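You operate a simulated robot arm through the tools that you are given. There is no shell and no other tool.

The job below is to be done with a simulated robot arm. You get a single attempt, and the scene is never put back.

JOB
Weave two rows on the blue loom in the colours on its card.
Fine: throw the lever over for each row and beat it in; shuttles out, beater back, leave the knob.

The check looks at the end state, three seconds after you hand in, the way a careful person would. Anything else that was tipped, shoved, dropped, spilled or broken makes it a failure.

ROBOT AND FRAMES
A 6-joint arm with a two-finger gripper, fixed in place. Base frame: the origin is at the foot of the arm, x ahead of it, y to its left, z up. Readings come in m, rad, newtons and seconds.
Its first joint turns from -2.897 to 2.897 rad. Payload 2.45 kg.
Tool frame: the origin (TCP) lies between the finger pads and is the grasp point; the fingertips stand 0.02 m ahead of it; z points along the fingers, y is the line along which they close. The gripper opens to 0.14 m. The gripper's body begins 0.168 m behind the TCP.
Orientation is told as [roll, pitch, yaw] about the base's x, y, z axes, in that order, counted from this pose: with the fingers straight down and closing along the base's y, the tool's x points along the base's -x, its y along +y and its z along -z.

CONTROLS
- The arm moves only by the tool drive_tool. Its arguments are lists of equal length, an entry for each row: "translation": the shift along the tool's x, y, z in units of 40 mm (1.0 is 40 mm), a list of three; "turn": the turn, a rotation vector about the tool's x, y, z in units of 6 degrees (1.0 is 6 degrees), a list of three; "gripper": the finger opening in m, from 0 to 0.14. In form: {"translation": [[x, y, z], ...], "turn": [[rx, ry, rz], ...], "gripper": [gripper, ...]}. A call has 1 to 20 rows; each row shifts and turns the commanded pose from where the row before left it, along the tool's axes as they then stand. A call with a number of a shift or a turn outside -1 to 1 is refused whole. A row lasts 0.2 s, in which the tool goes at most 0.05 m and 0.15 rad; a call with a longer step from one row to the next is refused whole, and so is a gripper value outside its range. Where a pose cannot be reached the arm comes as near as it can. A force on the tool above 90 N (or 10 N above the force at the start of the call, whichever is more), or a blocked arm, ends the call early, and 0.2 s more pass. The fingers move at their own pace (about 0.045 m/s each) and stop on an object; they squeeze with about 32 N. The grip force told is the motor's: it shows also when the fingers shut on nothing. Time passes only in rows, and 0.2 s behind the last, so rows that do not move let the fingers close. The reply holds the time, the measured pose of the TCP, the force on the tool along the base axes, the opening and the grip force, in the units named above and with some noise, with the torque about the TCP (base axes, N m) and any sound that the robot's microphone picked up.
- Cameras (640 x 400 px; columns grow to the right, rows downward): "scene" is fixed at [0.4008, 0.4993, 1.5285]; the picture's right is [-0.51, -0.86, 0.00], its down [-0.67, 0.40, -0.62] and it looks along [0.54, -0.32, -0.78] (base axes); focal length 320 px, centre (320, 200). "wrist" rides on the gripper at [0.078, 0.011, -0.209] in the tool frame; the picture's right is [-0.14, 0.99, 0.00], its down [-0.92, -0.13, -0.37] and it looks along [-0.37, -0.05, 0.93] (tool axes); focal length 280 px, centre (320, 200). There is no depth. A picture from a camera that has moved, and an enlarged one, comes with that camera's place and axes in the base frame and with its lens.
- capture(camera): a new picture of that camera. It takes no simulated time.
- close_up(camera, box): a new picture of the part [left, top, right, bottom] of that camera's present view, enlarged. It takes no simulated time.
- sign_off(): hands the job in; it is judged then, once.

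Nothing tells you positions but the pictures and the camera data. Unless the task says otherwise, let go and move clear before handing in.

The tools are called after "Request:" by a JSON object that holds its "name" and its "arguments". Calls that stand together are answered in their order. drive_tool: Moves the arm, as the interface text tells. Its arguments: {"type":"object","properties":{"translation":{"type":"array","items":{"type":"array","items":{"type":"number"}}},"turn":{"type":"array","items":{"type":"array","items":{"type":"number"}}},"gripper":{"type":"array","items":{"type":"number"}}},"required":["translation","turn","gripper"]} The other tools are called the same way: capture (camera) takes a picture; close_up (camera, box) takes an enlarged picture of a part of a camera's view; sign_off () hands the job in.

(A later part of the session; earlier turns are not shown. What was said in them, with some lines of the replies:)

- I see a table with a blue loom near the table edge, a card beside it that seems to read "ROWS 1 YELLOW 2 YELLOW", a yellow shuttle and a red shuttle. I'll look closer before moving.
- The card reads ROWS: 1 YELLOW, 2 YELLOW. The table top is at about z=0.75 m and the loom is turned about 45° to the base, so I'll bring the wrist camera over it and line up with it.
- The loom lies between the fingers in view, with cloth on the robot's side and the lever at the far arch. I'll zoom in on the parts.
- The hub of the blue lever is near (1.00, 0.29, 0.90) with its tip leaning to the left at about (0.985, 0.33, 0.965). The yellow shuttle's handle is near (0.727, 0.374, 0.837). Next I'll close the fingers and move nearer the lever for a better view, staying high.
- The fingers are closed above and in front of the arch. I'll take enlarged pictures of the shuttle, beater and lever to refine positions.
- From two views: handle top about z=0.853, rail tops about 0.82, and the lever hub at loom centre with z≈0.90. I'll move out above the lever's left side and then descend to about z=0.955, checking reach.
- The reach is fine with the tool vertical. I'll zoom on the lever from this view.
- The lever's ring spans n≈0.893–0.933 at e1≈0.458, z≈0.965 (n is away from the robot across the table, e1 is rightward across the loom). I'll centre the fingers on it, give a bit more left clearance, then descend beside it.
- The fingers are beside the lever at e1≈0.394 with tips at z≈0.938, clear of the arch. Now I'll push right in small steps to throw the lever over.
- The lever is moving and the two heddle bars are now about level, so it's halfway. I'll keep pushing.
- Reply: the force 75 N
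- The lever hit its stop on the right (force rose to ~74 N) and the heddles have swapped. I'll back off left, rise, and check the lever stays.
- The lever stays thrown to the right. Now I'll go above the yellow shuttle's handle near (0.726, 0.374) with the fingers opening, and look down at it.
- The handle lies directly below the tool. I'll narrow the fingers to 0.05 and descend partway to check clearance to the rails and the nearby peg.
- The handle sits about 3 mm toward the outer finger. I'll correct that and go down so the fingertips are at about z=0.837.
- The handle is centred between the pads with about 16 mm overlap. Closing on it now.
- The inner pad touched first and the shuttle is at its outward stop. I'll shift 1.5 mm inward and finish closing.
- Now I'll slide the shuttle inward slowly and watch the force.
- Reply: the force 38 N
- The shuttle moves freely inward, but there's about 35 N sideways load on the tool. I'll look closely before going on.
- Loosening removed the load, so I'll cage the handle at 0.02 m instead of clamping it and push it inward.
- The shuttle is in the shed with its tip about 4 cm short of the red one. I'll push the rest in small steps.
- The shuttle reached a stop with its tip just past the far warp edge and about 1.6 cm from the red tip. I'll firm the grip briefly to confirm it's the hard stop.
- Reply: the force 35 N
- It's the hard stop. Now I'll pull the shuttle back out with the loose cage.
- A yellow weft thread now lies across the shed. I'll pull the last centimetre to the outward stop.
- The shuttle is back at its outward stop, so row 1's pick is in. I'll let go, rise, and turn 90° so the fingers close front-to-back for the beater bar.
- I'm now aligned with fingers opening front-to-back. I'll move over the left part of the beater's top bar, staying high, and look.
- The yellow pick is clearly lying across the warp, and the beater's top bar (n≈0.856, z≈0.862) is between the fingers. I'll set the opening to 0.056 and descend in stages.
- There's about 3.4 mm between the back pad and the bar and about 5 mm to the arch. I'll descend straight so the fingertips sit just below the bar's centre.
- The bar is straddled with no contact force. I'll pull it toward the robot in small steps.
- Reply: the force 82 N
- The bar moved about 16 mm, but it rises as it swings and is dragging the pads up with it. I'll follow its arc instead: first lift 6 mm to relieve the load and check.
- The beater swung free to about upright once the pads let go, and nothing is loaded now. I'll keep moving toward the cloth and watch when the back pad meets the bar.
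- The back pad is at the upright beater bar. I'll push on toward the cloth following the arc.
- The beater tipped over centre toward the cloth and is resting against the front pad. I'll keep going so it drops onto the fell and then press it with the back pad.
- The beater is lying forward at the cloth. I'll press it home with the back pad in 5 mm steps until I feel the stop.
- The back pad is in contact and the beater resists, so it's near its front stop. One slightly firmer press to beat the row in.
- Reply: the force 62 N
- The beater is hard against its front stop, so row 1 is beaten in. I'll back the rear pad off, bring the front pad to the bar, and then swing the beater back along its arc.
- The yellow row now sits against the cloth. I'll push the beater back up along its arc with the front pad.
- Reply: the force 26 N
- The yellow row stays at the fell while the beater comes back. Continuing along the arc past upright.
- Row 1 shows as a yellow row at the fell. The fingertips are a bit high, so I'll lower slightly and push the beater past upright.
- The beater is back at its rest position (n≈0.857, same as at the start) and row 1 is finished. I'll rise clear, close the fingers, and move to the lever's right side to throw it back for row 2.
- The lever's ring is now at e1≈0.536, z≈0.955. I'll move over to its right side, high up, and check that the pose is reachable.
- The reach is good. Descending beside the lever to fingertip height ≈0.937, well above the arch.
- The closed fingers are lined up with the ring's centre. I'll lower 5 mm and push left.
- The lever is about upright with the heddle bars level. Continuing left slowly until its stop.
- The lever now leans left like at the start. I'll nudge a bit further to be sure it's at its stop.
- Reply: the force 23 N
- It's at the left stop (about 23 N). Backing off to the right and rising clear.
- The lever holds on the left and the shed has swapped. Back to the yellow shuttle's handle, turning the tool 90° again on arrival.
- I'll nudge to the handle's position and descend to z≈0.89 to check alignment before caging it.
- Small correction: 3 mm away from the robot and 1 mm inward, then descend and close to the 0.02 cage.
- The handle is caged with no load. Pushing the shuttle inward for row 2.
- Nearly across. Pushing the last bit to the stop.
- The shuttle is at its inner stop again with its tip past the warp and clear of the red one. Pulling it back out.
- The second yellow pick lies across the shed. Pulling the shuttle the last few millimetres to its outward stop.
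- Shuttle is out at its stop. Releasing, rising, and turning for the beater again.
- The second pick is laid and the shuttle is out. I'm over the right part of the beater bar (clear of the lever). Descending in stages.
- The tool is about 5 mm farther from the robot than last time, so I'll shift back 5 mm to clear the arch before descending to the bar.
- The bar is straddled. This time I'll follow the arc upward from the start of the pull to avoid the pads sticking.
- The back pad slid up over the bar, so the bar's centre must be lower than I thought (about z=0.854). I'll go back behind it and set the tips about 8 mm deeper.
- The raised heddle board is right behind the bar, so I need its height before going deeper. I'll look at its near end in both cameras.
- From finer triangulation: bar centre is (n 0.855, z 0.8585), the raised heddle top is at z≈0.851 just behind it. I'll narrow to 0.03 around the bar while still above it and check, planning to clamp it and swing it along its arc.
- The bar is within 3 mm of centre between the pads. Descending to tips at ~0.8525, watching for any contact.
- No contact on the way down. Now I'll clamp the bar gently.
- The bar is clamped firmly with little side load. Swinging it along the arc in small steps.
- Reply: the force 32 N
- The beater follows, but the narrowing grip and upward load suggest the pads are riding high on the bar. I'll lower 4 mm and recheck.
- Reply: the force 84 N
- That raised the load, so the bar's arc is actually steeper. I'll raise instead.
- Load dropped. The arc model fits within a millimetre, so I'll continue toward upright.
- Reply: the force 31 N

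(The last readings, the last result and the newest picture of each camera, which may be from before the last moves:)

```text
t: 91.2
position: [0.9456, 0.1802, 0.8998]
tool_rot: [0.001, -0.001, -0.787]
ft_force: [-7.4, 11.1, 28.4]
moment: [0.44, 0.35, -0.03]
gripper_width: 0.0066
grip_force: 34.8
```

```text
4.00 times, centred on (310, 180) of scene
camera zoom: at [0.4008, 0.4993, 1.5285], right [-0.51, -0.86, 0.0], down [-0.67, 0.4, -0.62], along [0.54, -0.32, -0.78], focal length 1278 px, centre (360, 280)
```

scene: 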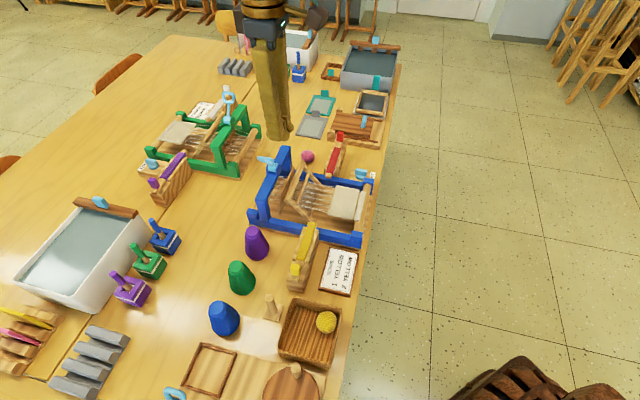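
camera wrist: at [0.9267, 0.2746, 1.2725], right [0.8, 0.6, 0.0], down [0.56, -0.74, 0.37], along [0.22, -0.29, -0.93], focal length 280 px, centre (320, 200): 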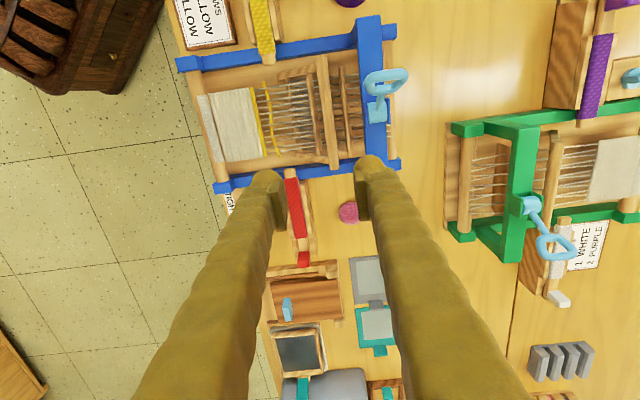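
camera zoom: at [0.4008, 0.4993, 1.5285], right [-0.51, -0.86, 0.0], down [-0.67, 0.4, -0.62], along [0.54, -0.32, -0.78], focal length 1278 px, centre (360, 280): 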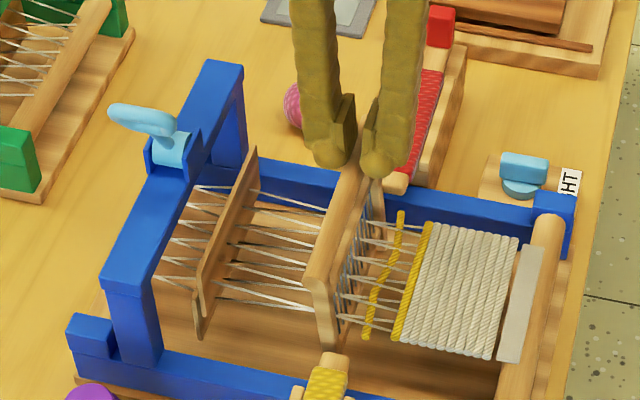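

The beater is near upright, with the pads only on the bar's upper edge. I'll open slightly, lower 18 mm, and push it over with the back pad like before.

Request:
{"name": "drive_tool", "arguments": {"translation": [[0, 0, 0], [0, 0, 0], [0, 0, 0.25], [0, 0, 0.2], [0, 0, 0]], "turn": [[0, 0, 0], [0, 0, 0], [0, 0, 0], [0, 0, 0], [0, 0, 0]], "gripper": [0.04, 0.05, 0.05, 0.05, 0.05]}}

Request:
{"name": "close_up", "arguments": {"camera": "wrist", "box": [230, 80, 410, 230]}}

Request:
{"name": "close_up", "arguments": {"camera": "scene", "box": [260, 130, 360, 230]}}

```text
t: 92.4
position: [0.9466, 0.181, 0.8804]
tool_rot: [-0.001, 0.0, -0.785]
ft_force: [0.7, -0.6, -0.5]
moment: [-0.01, 0.05, 0.01]
gripper_width: 0.0501
grip_force: 0.0
```

```text
2.67 times, centred on (320, 155) of wrist
camera zoom: at [0.8972, 0.2431, 1.0887], right [0.8, 0.6, 0.0], down [0.56, -0.74, 0.37], along [0.22, -0.29, -0.93], focal length 748 px, centre (320, 320)
```

zoom: 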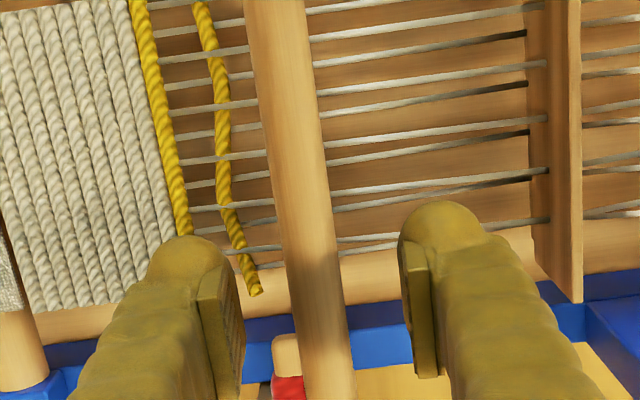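

```text
4.00 times, centred on (310, 180) of scene
camera zoom: at [0.4008, 0.4993, 1.5285], right [-0.51, -0.86, 0.0], down [-0.67, 0.4, -0.62], along [0.54, -0.32, -0.78], focal length 1278 px, centre (360, 280)
```

zoom: 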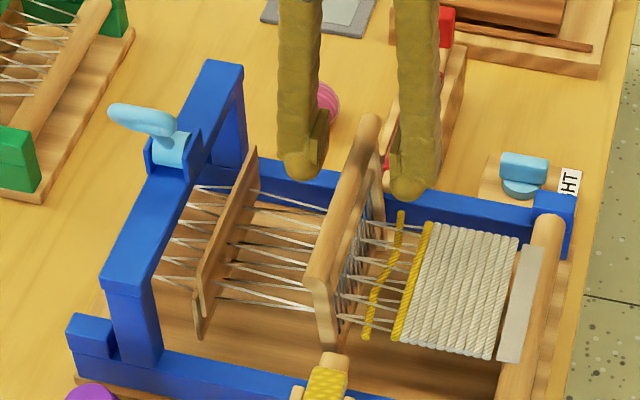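

The beater stands upright between the open pads. Pushing it toward the cloth with the back pad.

Request:
{"name": "drive_tool", "arguments": {"translation": [[0, -0.25, 0], [0, -0.25, 0], [0, -0.25, 0.02], [0, -0.25, 0.03], [0, 0, 0]], "turn": [[0, 0, 0], [0, 0, 0], [0, 0, 0], [0, 0, 0], [0, 0, 0]], "gripper": [0.05, 0.05, 0.05, 0.05, 0.05]}}

Request:
{"name": "close_up", "arguments": {"camera": "wrist", "box": [230, 80, 410, 230]}}

Request:
{"name": "close_up", "arguments": {"camera": "scene", "box": [260, 130, 370, 240]}}

```text
t: 93.6
position: [0.9154, 0.1516, 0.8785]
tool_rot: [0.0, 0.0, -0.785]
ft_force: [1.2, 0.1, 0.7]
moment: [-0.01, -0.01, 0.0]
gripper_width: 0.0501
grip_force: 0.1
```

```text
2.67 times, centred on (320, 155) of wrist
camera zoom: at [0.8676, 0.215, 1.0862], right [0.8, 0.6, 0.0], down [0.56, -0.74, 0.37], along [0.22, -0.29, -0.93], focal length 748 px, centre (320, 320)
```

zoom: 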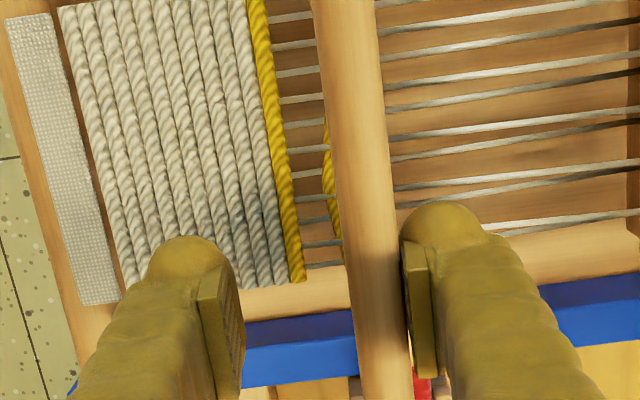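

```text
3.64 times, centred on (315, 185) of scene
camera zoom: at [0.4008, 0.4993, 1.5285], right [-0.51, -0.86, 0.0], down [-0.67, 0.4, -0.62], along [0.54, -0.32, -0.78], focal length 1162 px, centre (338, 254)
```

zoom: 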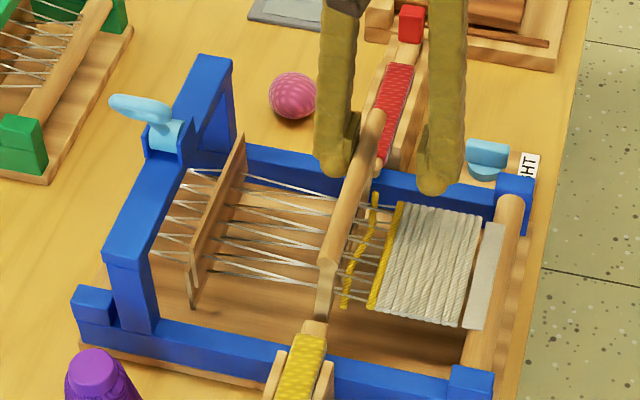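

It's past upright now. Continuing forward onto the fell.

Request:
{"name": "drive_tool", "arguments": {"translation": [[0, -0.25, 0.04], [0, -0.25, 0.05], [0, -0.25, 0.05], [0, 0, 0]], "turn": [[0, 0, 0], [0, 0, 0], [0, 0, 0], [0, 0, 0]], "gripper": [0.05, 0.05, 0.05, 0.05]}}

Request:
{"name": "close_up", "arguments": {"camera": "wrist", "box": [230, 80, 410, 230]}}

Request:
{"name": "close_up", "arguments": {"camera": "scene", "box": [260, 130, 370, 240]}}

```text
t: 94.6
position: [0.8944, 0.1324, 0.871]
tool_rot: [-0.002, 0.001, -0.786]
ft_force: [-0.3, 0.2, 0.5]
moment: [0.01, 0.02, 0.02]
gripper_width: 0.0499
grip_force: 0.0
```

```text
2.67 times, centred on (320, 155) of wrist
camera zoom: at [0.8455, 0.1948, 1.0805], right [0.8, 0.6, 0.0], down [0.56, -0.74, 0.37], along [0.22, -0.29, -0.93], focal length 748 px, centre (320, 320)
```

zoom: 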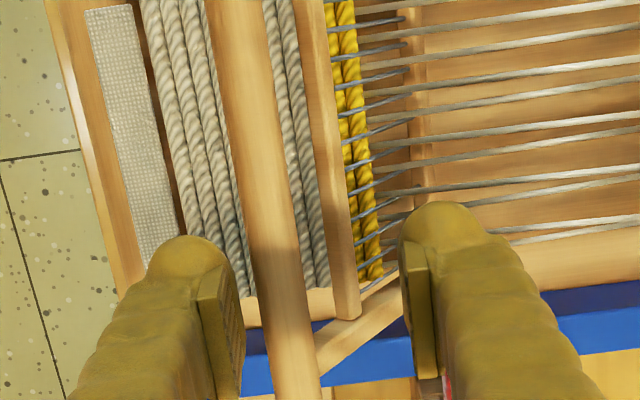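

```text
3.64 times, centred on (315, 185) of scene
camera zoom: at [0.4008, 0.4993, 1.5285], right [-0.51, -0.86, 0.0], down [-0.67, 0.4, -0.62], along [0.54, -0.32, -0.78], focal length 1162 px, centre (338, 254)
```

zoom: 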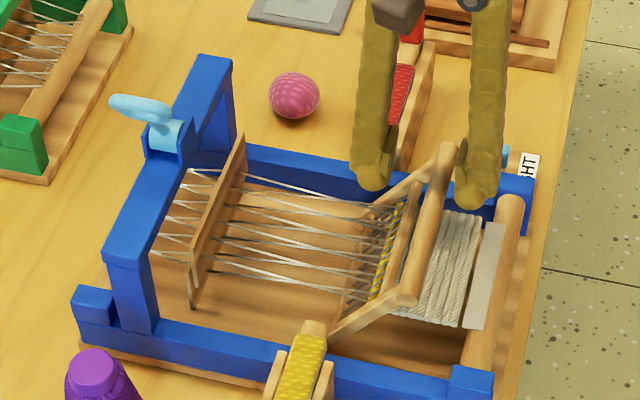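

The beater dropped forward and the second yellow row is against the first. I'll follow up with the back pad and press it home.

Request:
{"name": "drive_tool", "arguments": {"translation": [[0, -0.25, 0], [0, -0.25, 0], [0, -0.2, 0], [0, -0.15, 0.02], [0, 0, 0]], "turn": [[0, 0, 0], [0, 0, 0], [0, 0, 0], [0, 0, 0], [0, 0, 0]], "gripper": [0.05, 0.05, 0.05, 0.05, 0.05]}}

Request:
{"name": "close_up", "arguments": {"camera": "wrist", "box": [230, 80, 410, 230]}}

```text
t: 95.8
position: [0.8714, 0.1061, 0.8718]
tool_rot: [0.002, -0.003, -0.786]
ft_force: [3.7, 8.2, 8.1]
moment: [0.34, -0.19, 0.0]
gripper_width: 0.0553
grip_force: 4.1
```

```text
2.67 times, centred on (320, 155) of wrist
camera zoom: at [0.8223, 0.17, 1.0808], right [0.8, 0.6, 0.0], down [0.56, -0.74, 0.37], along [0.22, -0.29, -0.93], focal length 748 px, centre (320, 320)
```

zoom: 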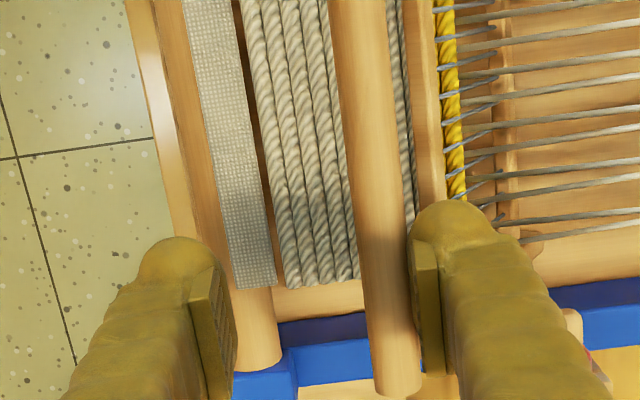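

Request:
{"name": "drive_tool", "arguments": {"translation": [[0, -0.15, 0.02], [0, -0.12, 0.02], [0, 0, 0]], "turn": [[0, 0, 0], [0, 0, 0], [0, 0, 0]], "gripper": [0.04, 0.04, 0.04]}}

Request:
{"name": "close_up", "arguments": {"camera": "wrist", "box": [230, 80, 410, 230]}}

Request:
{"name": "close_up", "arguments": {"camera": "scene", "box": [270, 130, 380, 240]}}

```text
t: 96.6
position: [0.8651, 0.0999, 0.8706]
tool_rot: [0.002, -0.001, -0.784]
ft_force: [19.0, 46.6, 16.7]
moment: [1.09, -0.55, 0.26]
gripper_width: 0.072
grip_force: 23.6
```

```text
2.67 times, centred on (320, 155) of wrist
camera zoom: at [0.8157, 0.163, 1.0794], right [0.8, 0.6, 0.0], down [0.56, -0.74, 0.37], along [0.22, -0.29, -0.93], focal length 748 px, centre (320, 320)
```

zoom: 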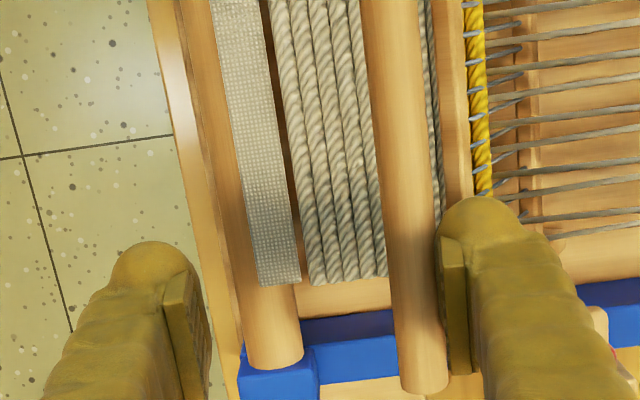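

```text
3.64 times, centred on (325, 185) of scene
camera zoom: at [0.4008, 0.4993, 1.5285], right [-0.51, -0.86, 0.0], down [-0.67, 0.4, -0.62], along [0.54, -0.32, -0.78], focal length 1162 px, centre (302, 254)
```

zoom: 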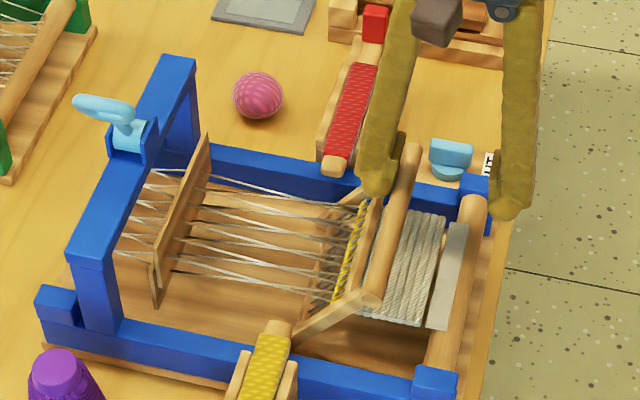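

The beater is firmly at its front stop, so row 2 is beaten in. Now I'll back off and swing the beater back with the front pad as before.

Request:
{"name": "drive_tool", "arguments": {"translation": [[0, 0.25, 0], [0, 0.25, 0], [0, 0.25, -0.06], [0, 0.2, -0.06], [0, 0.2, 0], [0, 0.2, 0], [0, 0, 0]], "turn": [[0, 0, 0], [0, 0, 0], [0, 0, 0], [0, 0, 0], [0, 0, 0], [0, 0, 0], [0, 0, 0]], "gripper": [0.056, 0.056, 0.056, 0.056, 0.056, 0.056, 0.056]}}

Request:
{"name": "close_up", "arguments": {"camera": "wrist", "box": [230, 80, 410, 230]}}

```text
t: 98.2
position: [0.9028, 0.1378, 0.8748]
tool_rot: [0.0, 0.0, -0.785]
ft_force: [0.3, -0.1, -0.2]
moment: [-0.05, 0.01, 0.02]
gripper_width: 0.056
grip_force: 0.1
```

```text
2.67 times, centred on (320, 155) of wrist
camera zoom: at [0.8537, 0.2, 1.0842], right [0.8, 0.6, 0.0], down [0.56, -0.74, 0.37], along [0.22, -0.29, -0.93], focal length 748 px, centre (320, 320)
```

zoom: 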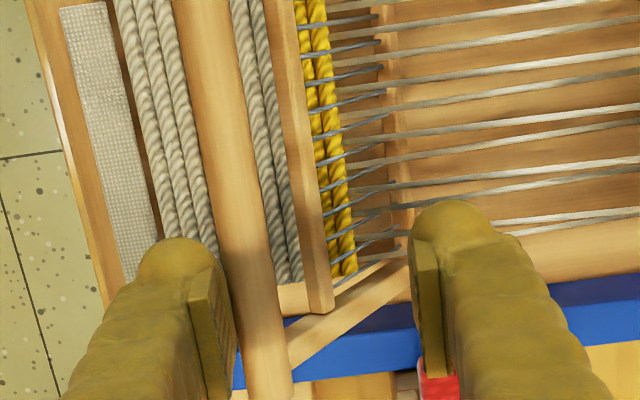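

Both yellow rows are visible at the fell. Pushing the beater back up along its arc.

Request:
{"name": "drive_tool", "arguments": {"translation": [[0, 0.3, -0.14], [0, 0.33, -0.16], [0, 0.35, -0.13], [0, 0.3, -0.08], [0, 0, 0]], "turn": [[0, 0, 0], [0, 0, 0], [0, 0, 0], [0, 0, 0], [0, 0, 0]], "gripper": [0.056, 0.056, 0.056, 0.056, 0.056]}}

Request:
{"name": "close_up", "arguments": {"camera": "wrist", "box": [230, 80, 410, 230]}}

Request:
{"name": "close_up", "arguments": {"camera": "scene", "box": [260, 130, 370, 240]}}

```text
t: 99.4
position: [0.9366, 0.1726, 0.8949]
tool_rot: [-0.002, 0.0, -0.785]
ft_force: [0.2, -0.4, 0.0]
moment: [-0.02, -0.04, 0.03]
gripper_width: 0.0563
grip_force: 0.7
```

```text
2.67 times, centred on (320, 155) of wrist
camera zoom: at [0.8883, 0.2358, 1.103], right [0.8, 0.6, 0.0], down [0.56, -0.74, 0.37], along [0.22, -0.29, -0.93], focal length 748 px, centre (320, 320)
```

zoom: 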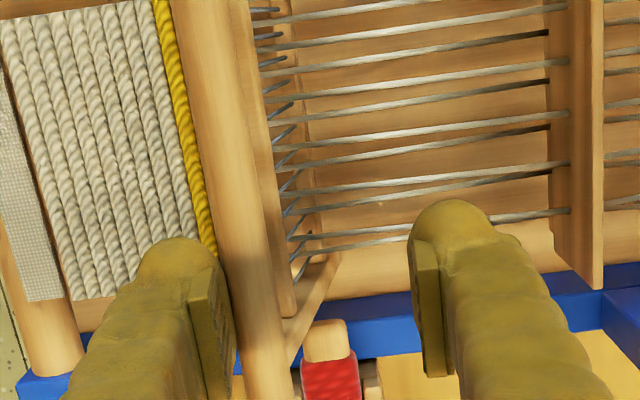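

```text
3.64 times, centred on (315, 185) of scene
camera zoom: at [0.4008, 0.4993, 1.5285], right [-0.51, -0.86, 0.0], down [-0.67, 0.4, -0.62], along [0.54, -0.32, -0.78], focal length 1162 px, centre (338, 254)
```

zoom: 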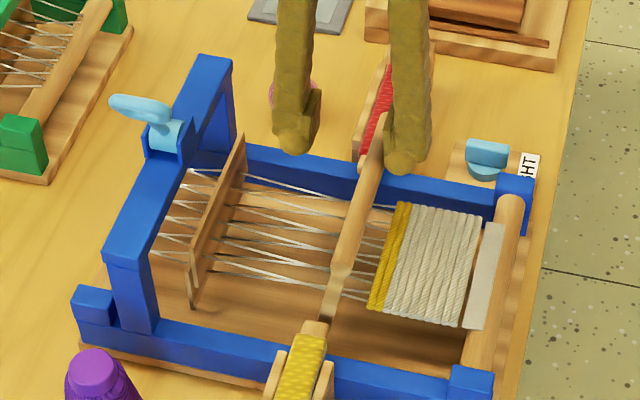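

Two yellow rows show at the fell. Lowering slightly for a better hold and pushing the beater past upright.

Request:
{"name": "drive_tool", "arguments": {"translation": [[0, 0, 0.1], [0, 0.25, -0.04], [0, 0.25, -0.02], [0, 0.25, 0], [0, 0.25, 0.03], [0, 0, 0]], "turn": [[0, 0, 0], [0, 0, 0], [0, 0, 0], [0, 0, 0], [0, 0, 0], [0, 0, 0]], "gripper": [0.056, 0.056, 0.056, 0.056, 0.056, 0.056]}}

Request:
{"name": "close_up", "arguments": {"camera": "wrist", "box": [230, 80, 410, 230]}}

Request:
{"name": "close_up", "arguments": {"camera": "scene", "box": [260, 130, 370, 240]}}

```text
t: 100.8
position: [0.9666, 0.2, 0.8907]
tool_rot: [0.001, -0.001, -0.787]
ft_force: [-0.6, 0.1, 0.0]
moment: [0.02, 0.04, 0.0]
gripper_width: 0.056
grip_force: 0.0
```

```text
2.67 times, centred on (320, 155) of wrist
camera zoom: at [0.9179, 0.2643, 1.1], right [0.8, 0.6, 0.0], down [0.56, -0.74, 0.37], along [0.22, -0.29, -0.93], focal length 748 px, centre (320, 320)
```

zoom: 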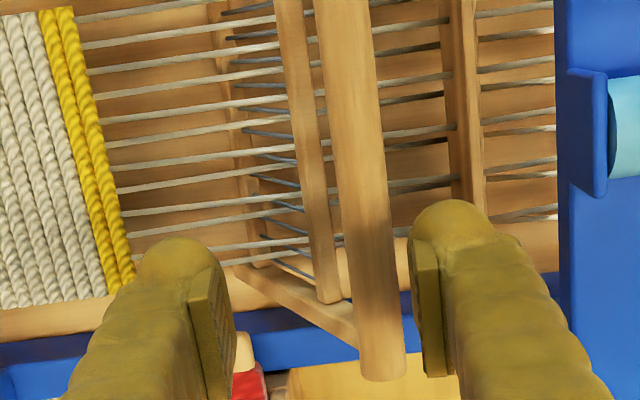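

```text
3.64 times, centred on (315, 185) of scene
camera zoom: at [0.4008, 0.4993, 1.5285], right [-0.51, -0.86, 0.0], down [-0.67, 0.4, -0.62], along [0.54, -0.32, -0.78], focal length 1162 px, centre (338, 254)
```

zoom: 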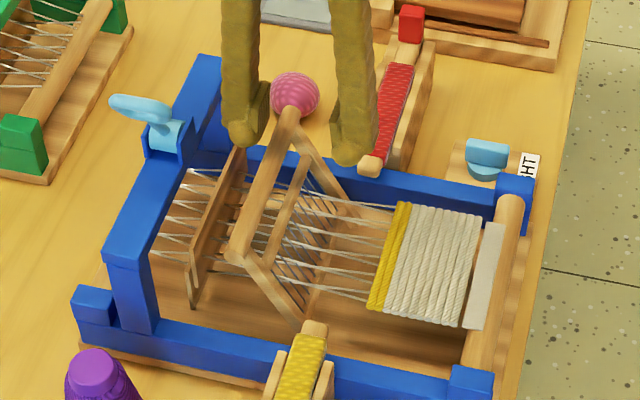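

The beater has tipped back and is leaning on the back pad. I'll let it down the last centimetre to its rest.

Request:
{"name": "drive_tool", "arguments": {"translation": [[0, 0.15, 0.05], [0, 0.15, 0.05], [0, 0, 0]], "turn": [[0, 0, 0], [0, 0, 0], [0, 0, 0]], "gripper": [0.056, 0.056, 0.056]}}

Request:
{"name": "close_up", "arguments": {"camera": "wrist", "box": [220, 80, 440, 230]}}

Request:
{"name": "close_up", "arguments": {"camera": "scene", "box": [260, 130, 370, 240]}}

```text
t: 101.6
position: [0.9774, 0.2084, 0.8875]
tool_rot: [0.001, 0.0, -0.783]
ft_force: [-0.1, -0.1, 0.2]
moment: [-0.04, 0.01, 0.03]
gripper_width: 0.0561
grip_force: 0.1
```

```text
2.67 times, centred on (330, 155) of wrist
camera zoom: at [0.9271, 0.2721, 1.0962], right [0.8, 0.6, 0.0], down [0.56, -0.74, 0.37], along [0.22, -0.29, -0.93], focal length 748 px, centre (293, 320)
```

zoom: 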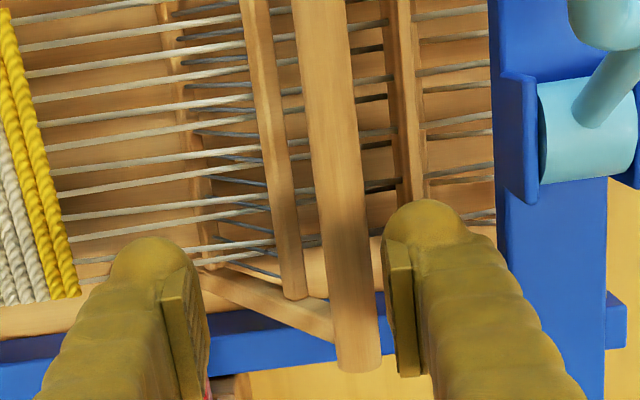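

```text
3.64 times, centred on (315, 185) of scene
camera zoom: at [0.4008, 0.4993, 1.5285], right [-0.51, -0.86, 0.0], down [-0.67, 0.4, -0.62], along [0.54, -0.32, -0.78], focal length 1162 px, centre (338, 254)
```

zoom: 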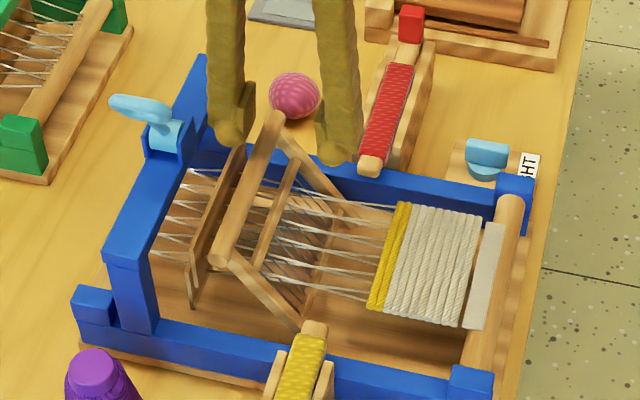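

The beater is back at its rest (n≈0.856) and not touching the pads. Rising straight up and moving clear for a final check.

Request:
{"name": "drive_tool", "arguments": {"translation": [[0, 0, -0.4], [0, 0, -0.8], [0, 0, -1], [0, 0, -1], [0, 0, -1], [0, 0, -1], [0, 0, 0]], "turn": [[0, 0, 0], [0, 0, 0], [0, 0, 0], [0, 0, 0], [0, 0, 0], [0, 0, 0], [0, 0, 0]], "gripper": [0.056, 0.056, 0.056, 0.056, 0.056, 0.056, 0.056]}}

Request:
{"name": "drive_tool", "arguments": {"translation": [[0, -1, 0], [0, -1, 0], [0, -1, 0], [0, -1, 0], [0, -1, 0], [0, -1, 0], [0, 0, 0]], "turn": [[0, 0, 0], [0, 0, 0], [0, 0, 0], [0, 0, 0], [0, 0, 0], [0, 0, 0], [0, 0, 0]], "gripper": [0.056, 0.056, 0.056, 0.056, 0.056, 0.056, 0.056]}}

Request:
{"name": "capture", "arguments": {"camera": "scene"}}

Request:
{"name": "close_up", "arguments": {"camera": "scene", "box": [230, 130, 390, 300]}}

Request:
{"name": "capture", "arguments": {"camera": "wrist"}}

```text
t: 103.2
position: [0.9751, 0.2112, 1.0993]
tool_rot: [0.0, 0.0, -0.785]
ft_force: [-0.3, 0.0, 0.6]
moment: [0.01, -0.01, -0.01]
gripper_width: 0.056
grip_force: 0.1
```

```text
t: 104.8
position: [0.8068, 0.0396, 1.0916]
tool_rot: [-0.001, -0.002, -0.785]
ft_force: [-0.4, -0.1, -0.9]
moment: [0.0, 0.03, 0.02]
gripper_width: 0.0559
grip_force: 0.1
```

```text
taken
```

scene: 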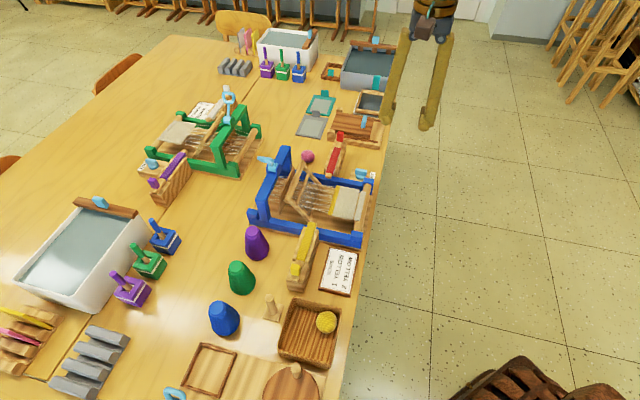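

```text
2.35 times, centred on (310, 215) of scene
camera zoom: at [0.4008, 0.4993, 1.5285], right [-0.51, -0.86, 0.0], down [-0.67, 0.4, -0.62], along [0.54, -0.32, -0.78], focal length 752 px, centre (344, 165)
```

zoom: 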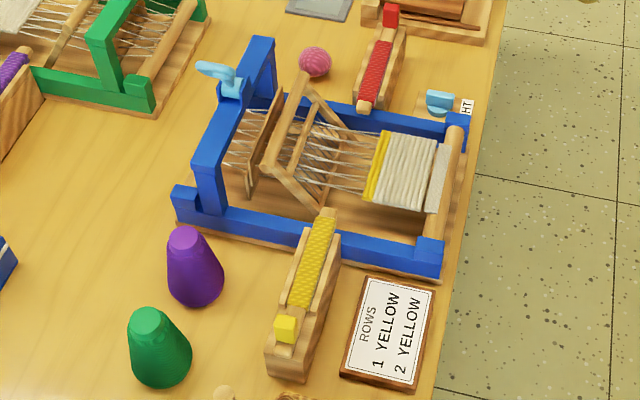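

```text
taken
camera wrist: at [0.7578, 0.1028, 1.302], right [0.8, 0.6, 0.0], down [0.56, -0.74, 0.37], along [0.22, -0.29, -0.93], focal length 280 px, centre (320, 200)
```

wrist: 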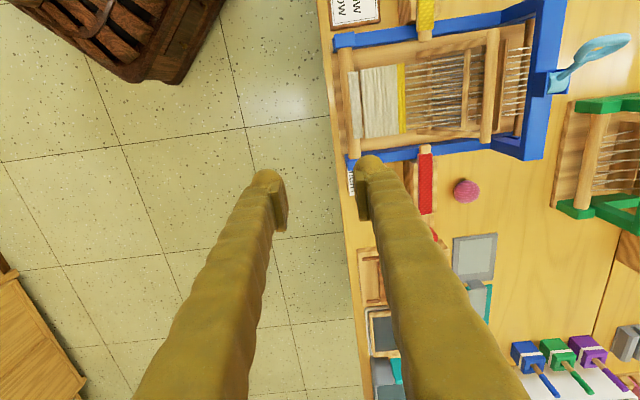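

Everything looks as it was at the start apart from the new yellow at the fell. One close-up to confirm two distinct rows and the shuttle and beater positions.

Request:
{"name": "close_up", "arguments": {"camera": "scene", "box": [295, 175, 355, 225]}}

Request:
{"name": "close_up", "arguments": {"camera": "wrist", "box": [340, 0, 560, 160]}}

Request:
{"name": "close_up", "arguments": {"camera": "scene", "box": [270, 210, 340, 300]}}

```text
8.00 times, centred on (325, 200) of scene
camera zoom: at [0.4008, 0.4993, 1.5285], right [-0.51, -0.86, 0.0], down [-0.67, 0.4, -0.62], along [0.54, -0.32, -0.78], focal length 2556 px, centre (280, 200)
```

zoom: 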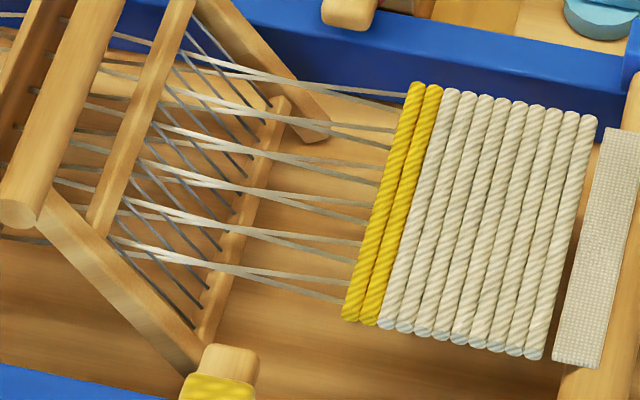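

```text
2.50 times, centred on (450, 80) of wrist
camera zoom: at [0.7578, 0.1028, 1.302], right [0.8, 0.6, 0.0], down [0.56, -0.74, 0.37], along [0.22, -0.29, -0.93], focal length 701 px, centre (-5, 500)
```

zoom: 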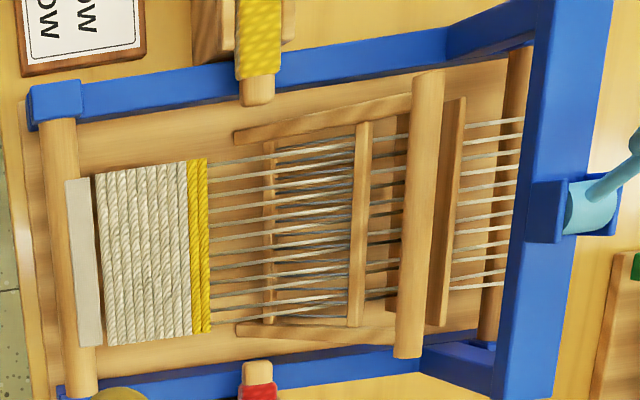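

```text
4.44 times, centred on (305, 255) of scene
camera zoom: at [0.4008, 0.4993, 1.5285], right [-0.51, -0.86, 0.0], down [-0.67, 0.4, -0.62], along [0.54, -0.32, -0.78], focal length 1420 px, centre (387, -44)
```

zoom: 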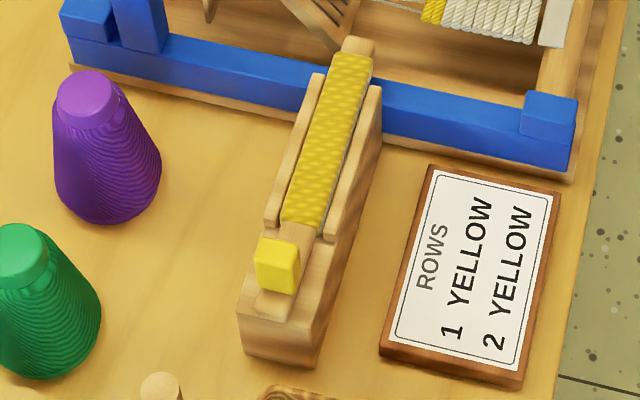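

The two yellow rows are beaten tight against the cloth. The yellow shuttle is out at its stop, the red one is untouched, the beater is back, the knob was not turned, and the arm is clear, so I'm handing in.

Request:
{"name": "sign_off", "arguments": {}}

```text
The job is handed in.
```

The blue loom now has two yellow rows beaten tight against the cloth, matching its card (1 yellow, 2 yellow), and the job is handed in.

- **Rows:** I threw the lever right for row 1 and back left for row 2. Each time I passed the yellow shuttle to its inner stop and back out, then pressed the beater to its front stop.
- **End state:** The yellow shuttle is out at its outward stop and the beater is back at its rest. I did not touch the knob or the red shuttle, and the lever is on the left, where it started.
- **Beater:** It was harder to move than expected. In row 1 the pads stuck on the bar and it sprang up to about upright. In row 2 the fingers slipped over it, so I re-gripped it before beating. The loom shows no sign of harm in the final pictures.

In the final pictures nothing else on the table had moved, and the arm is clear.
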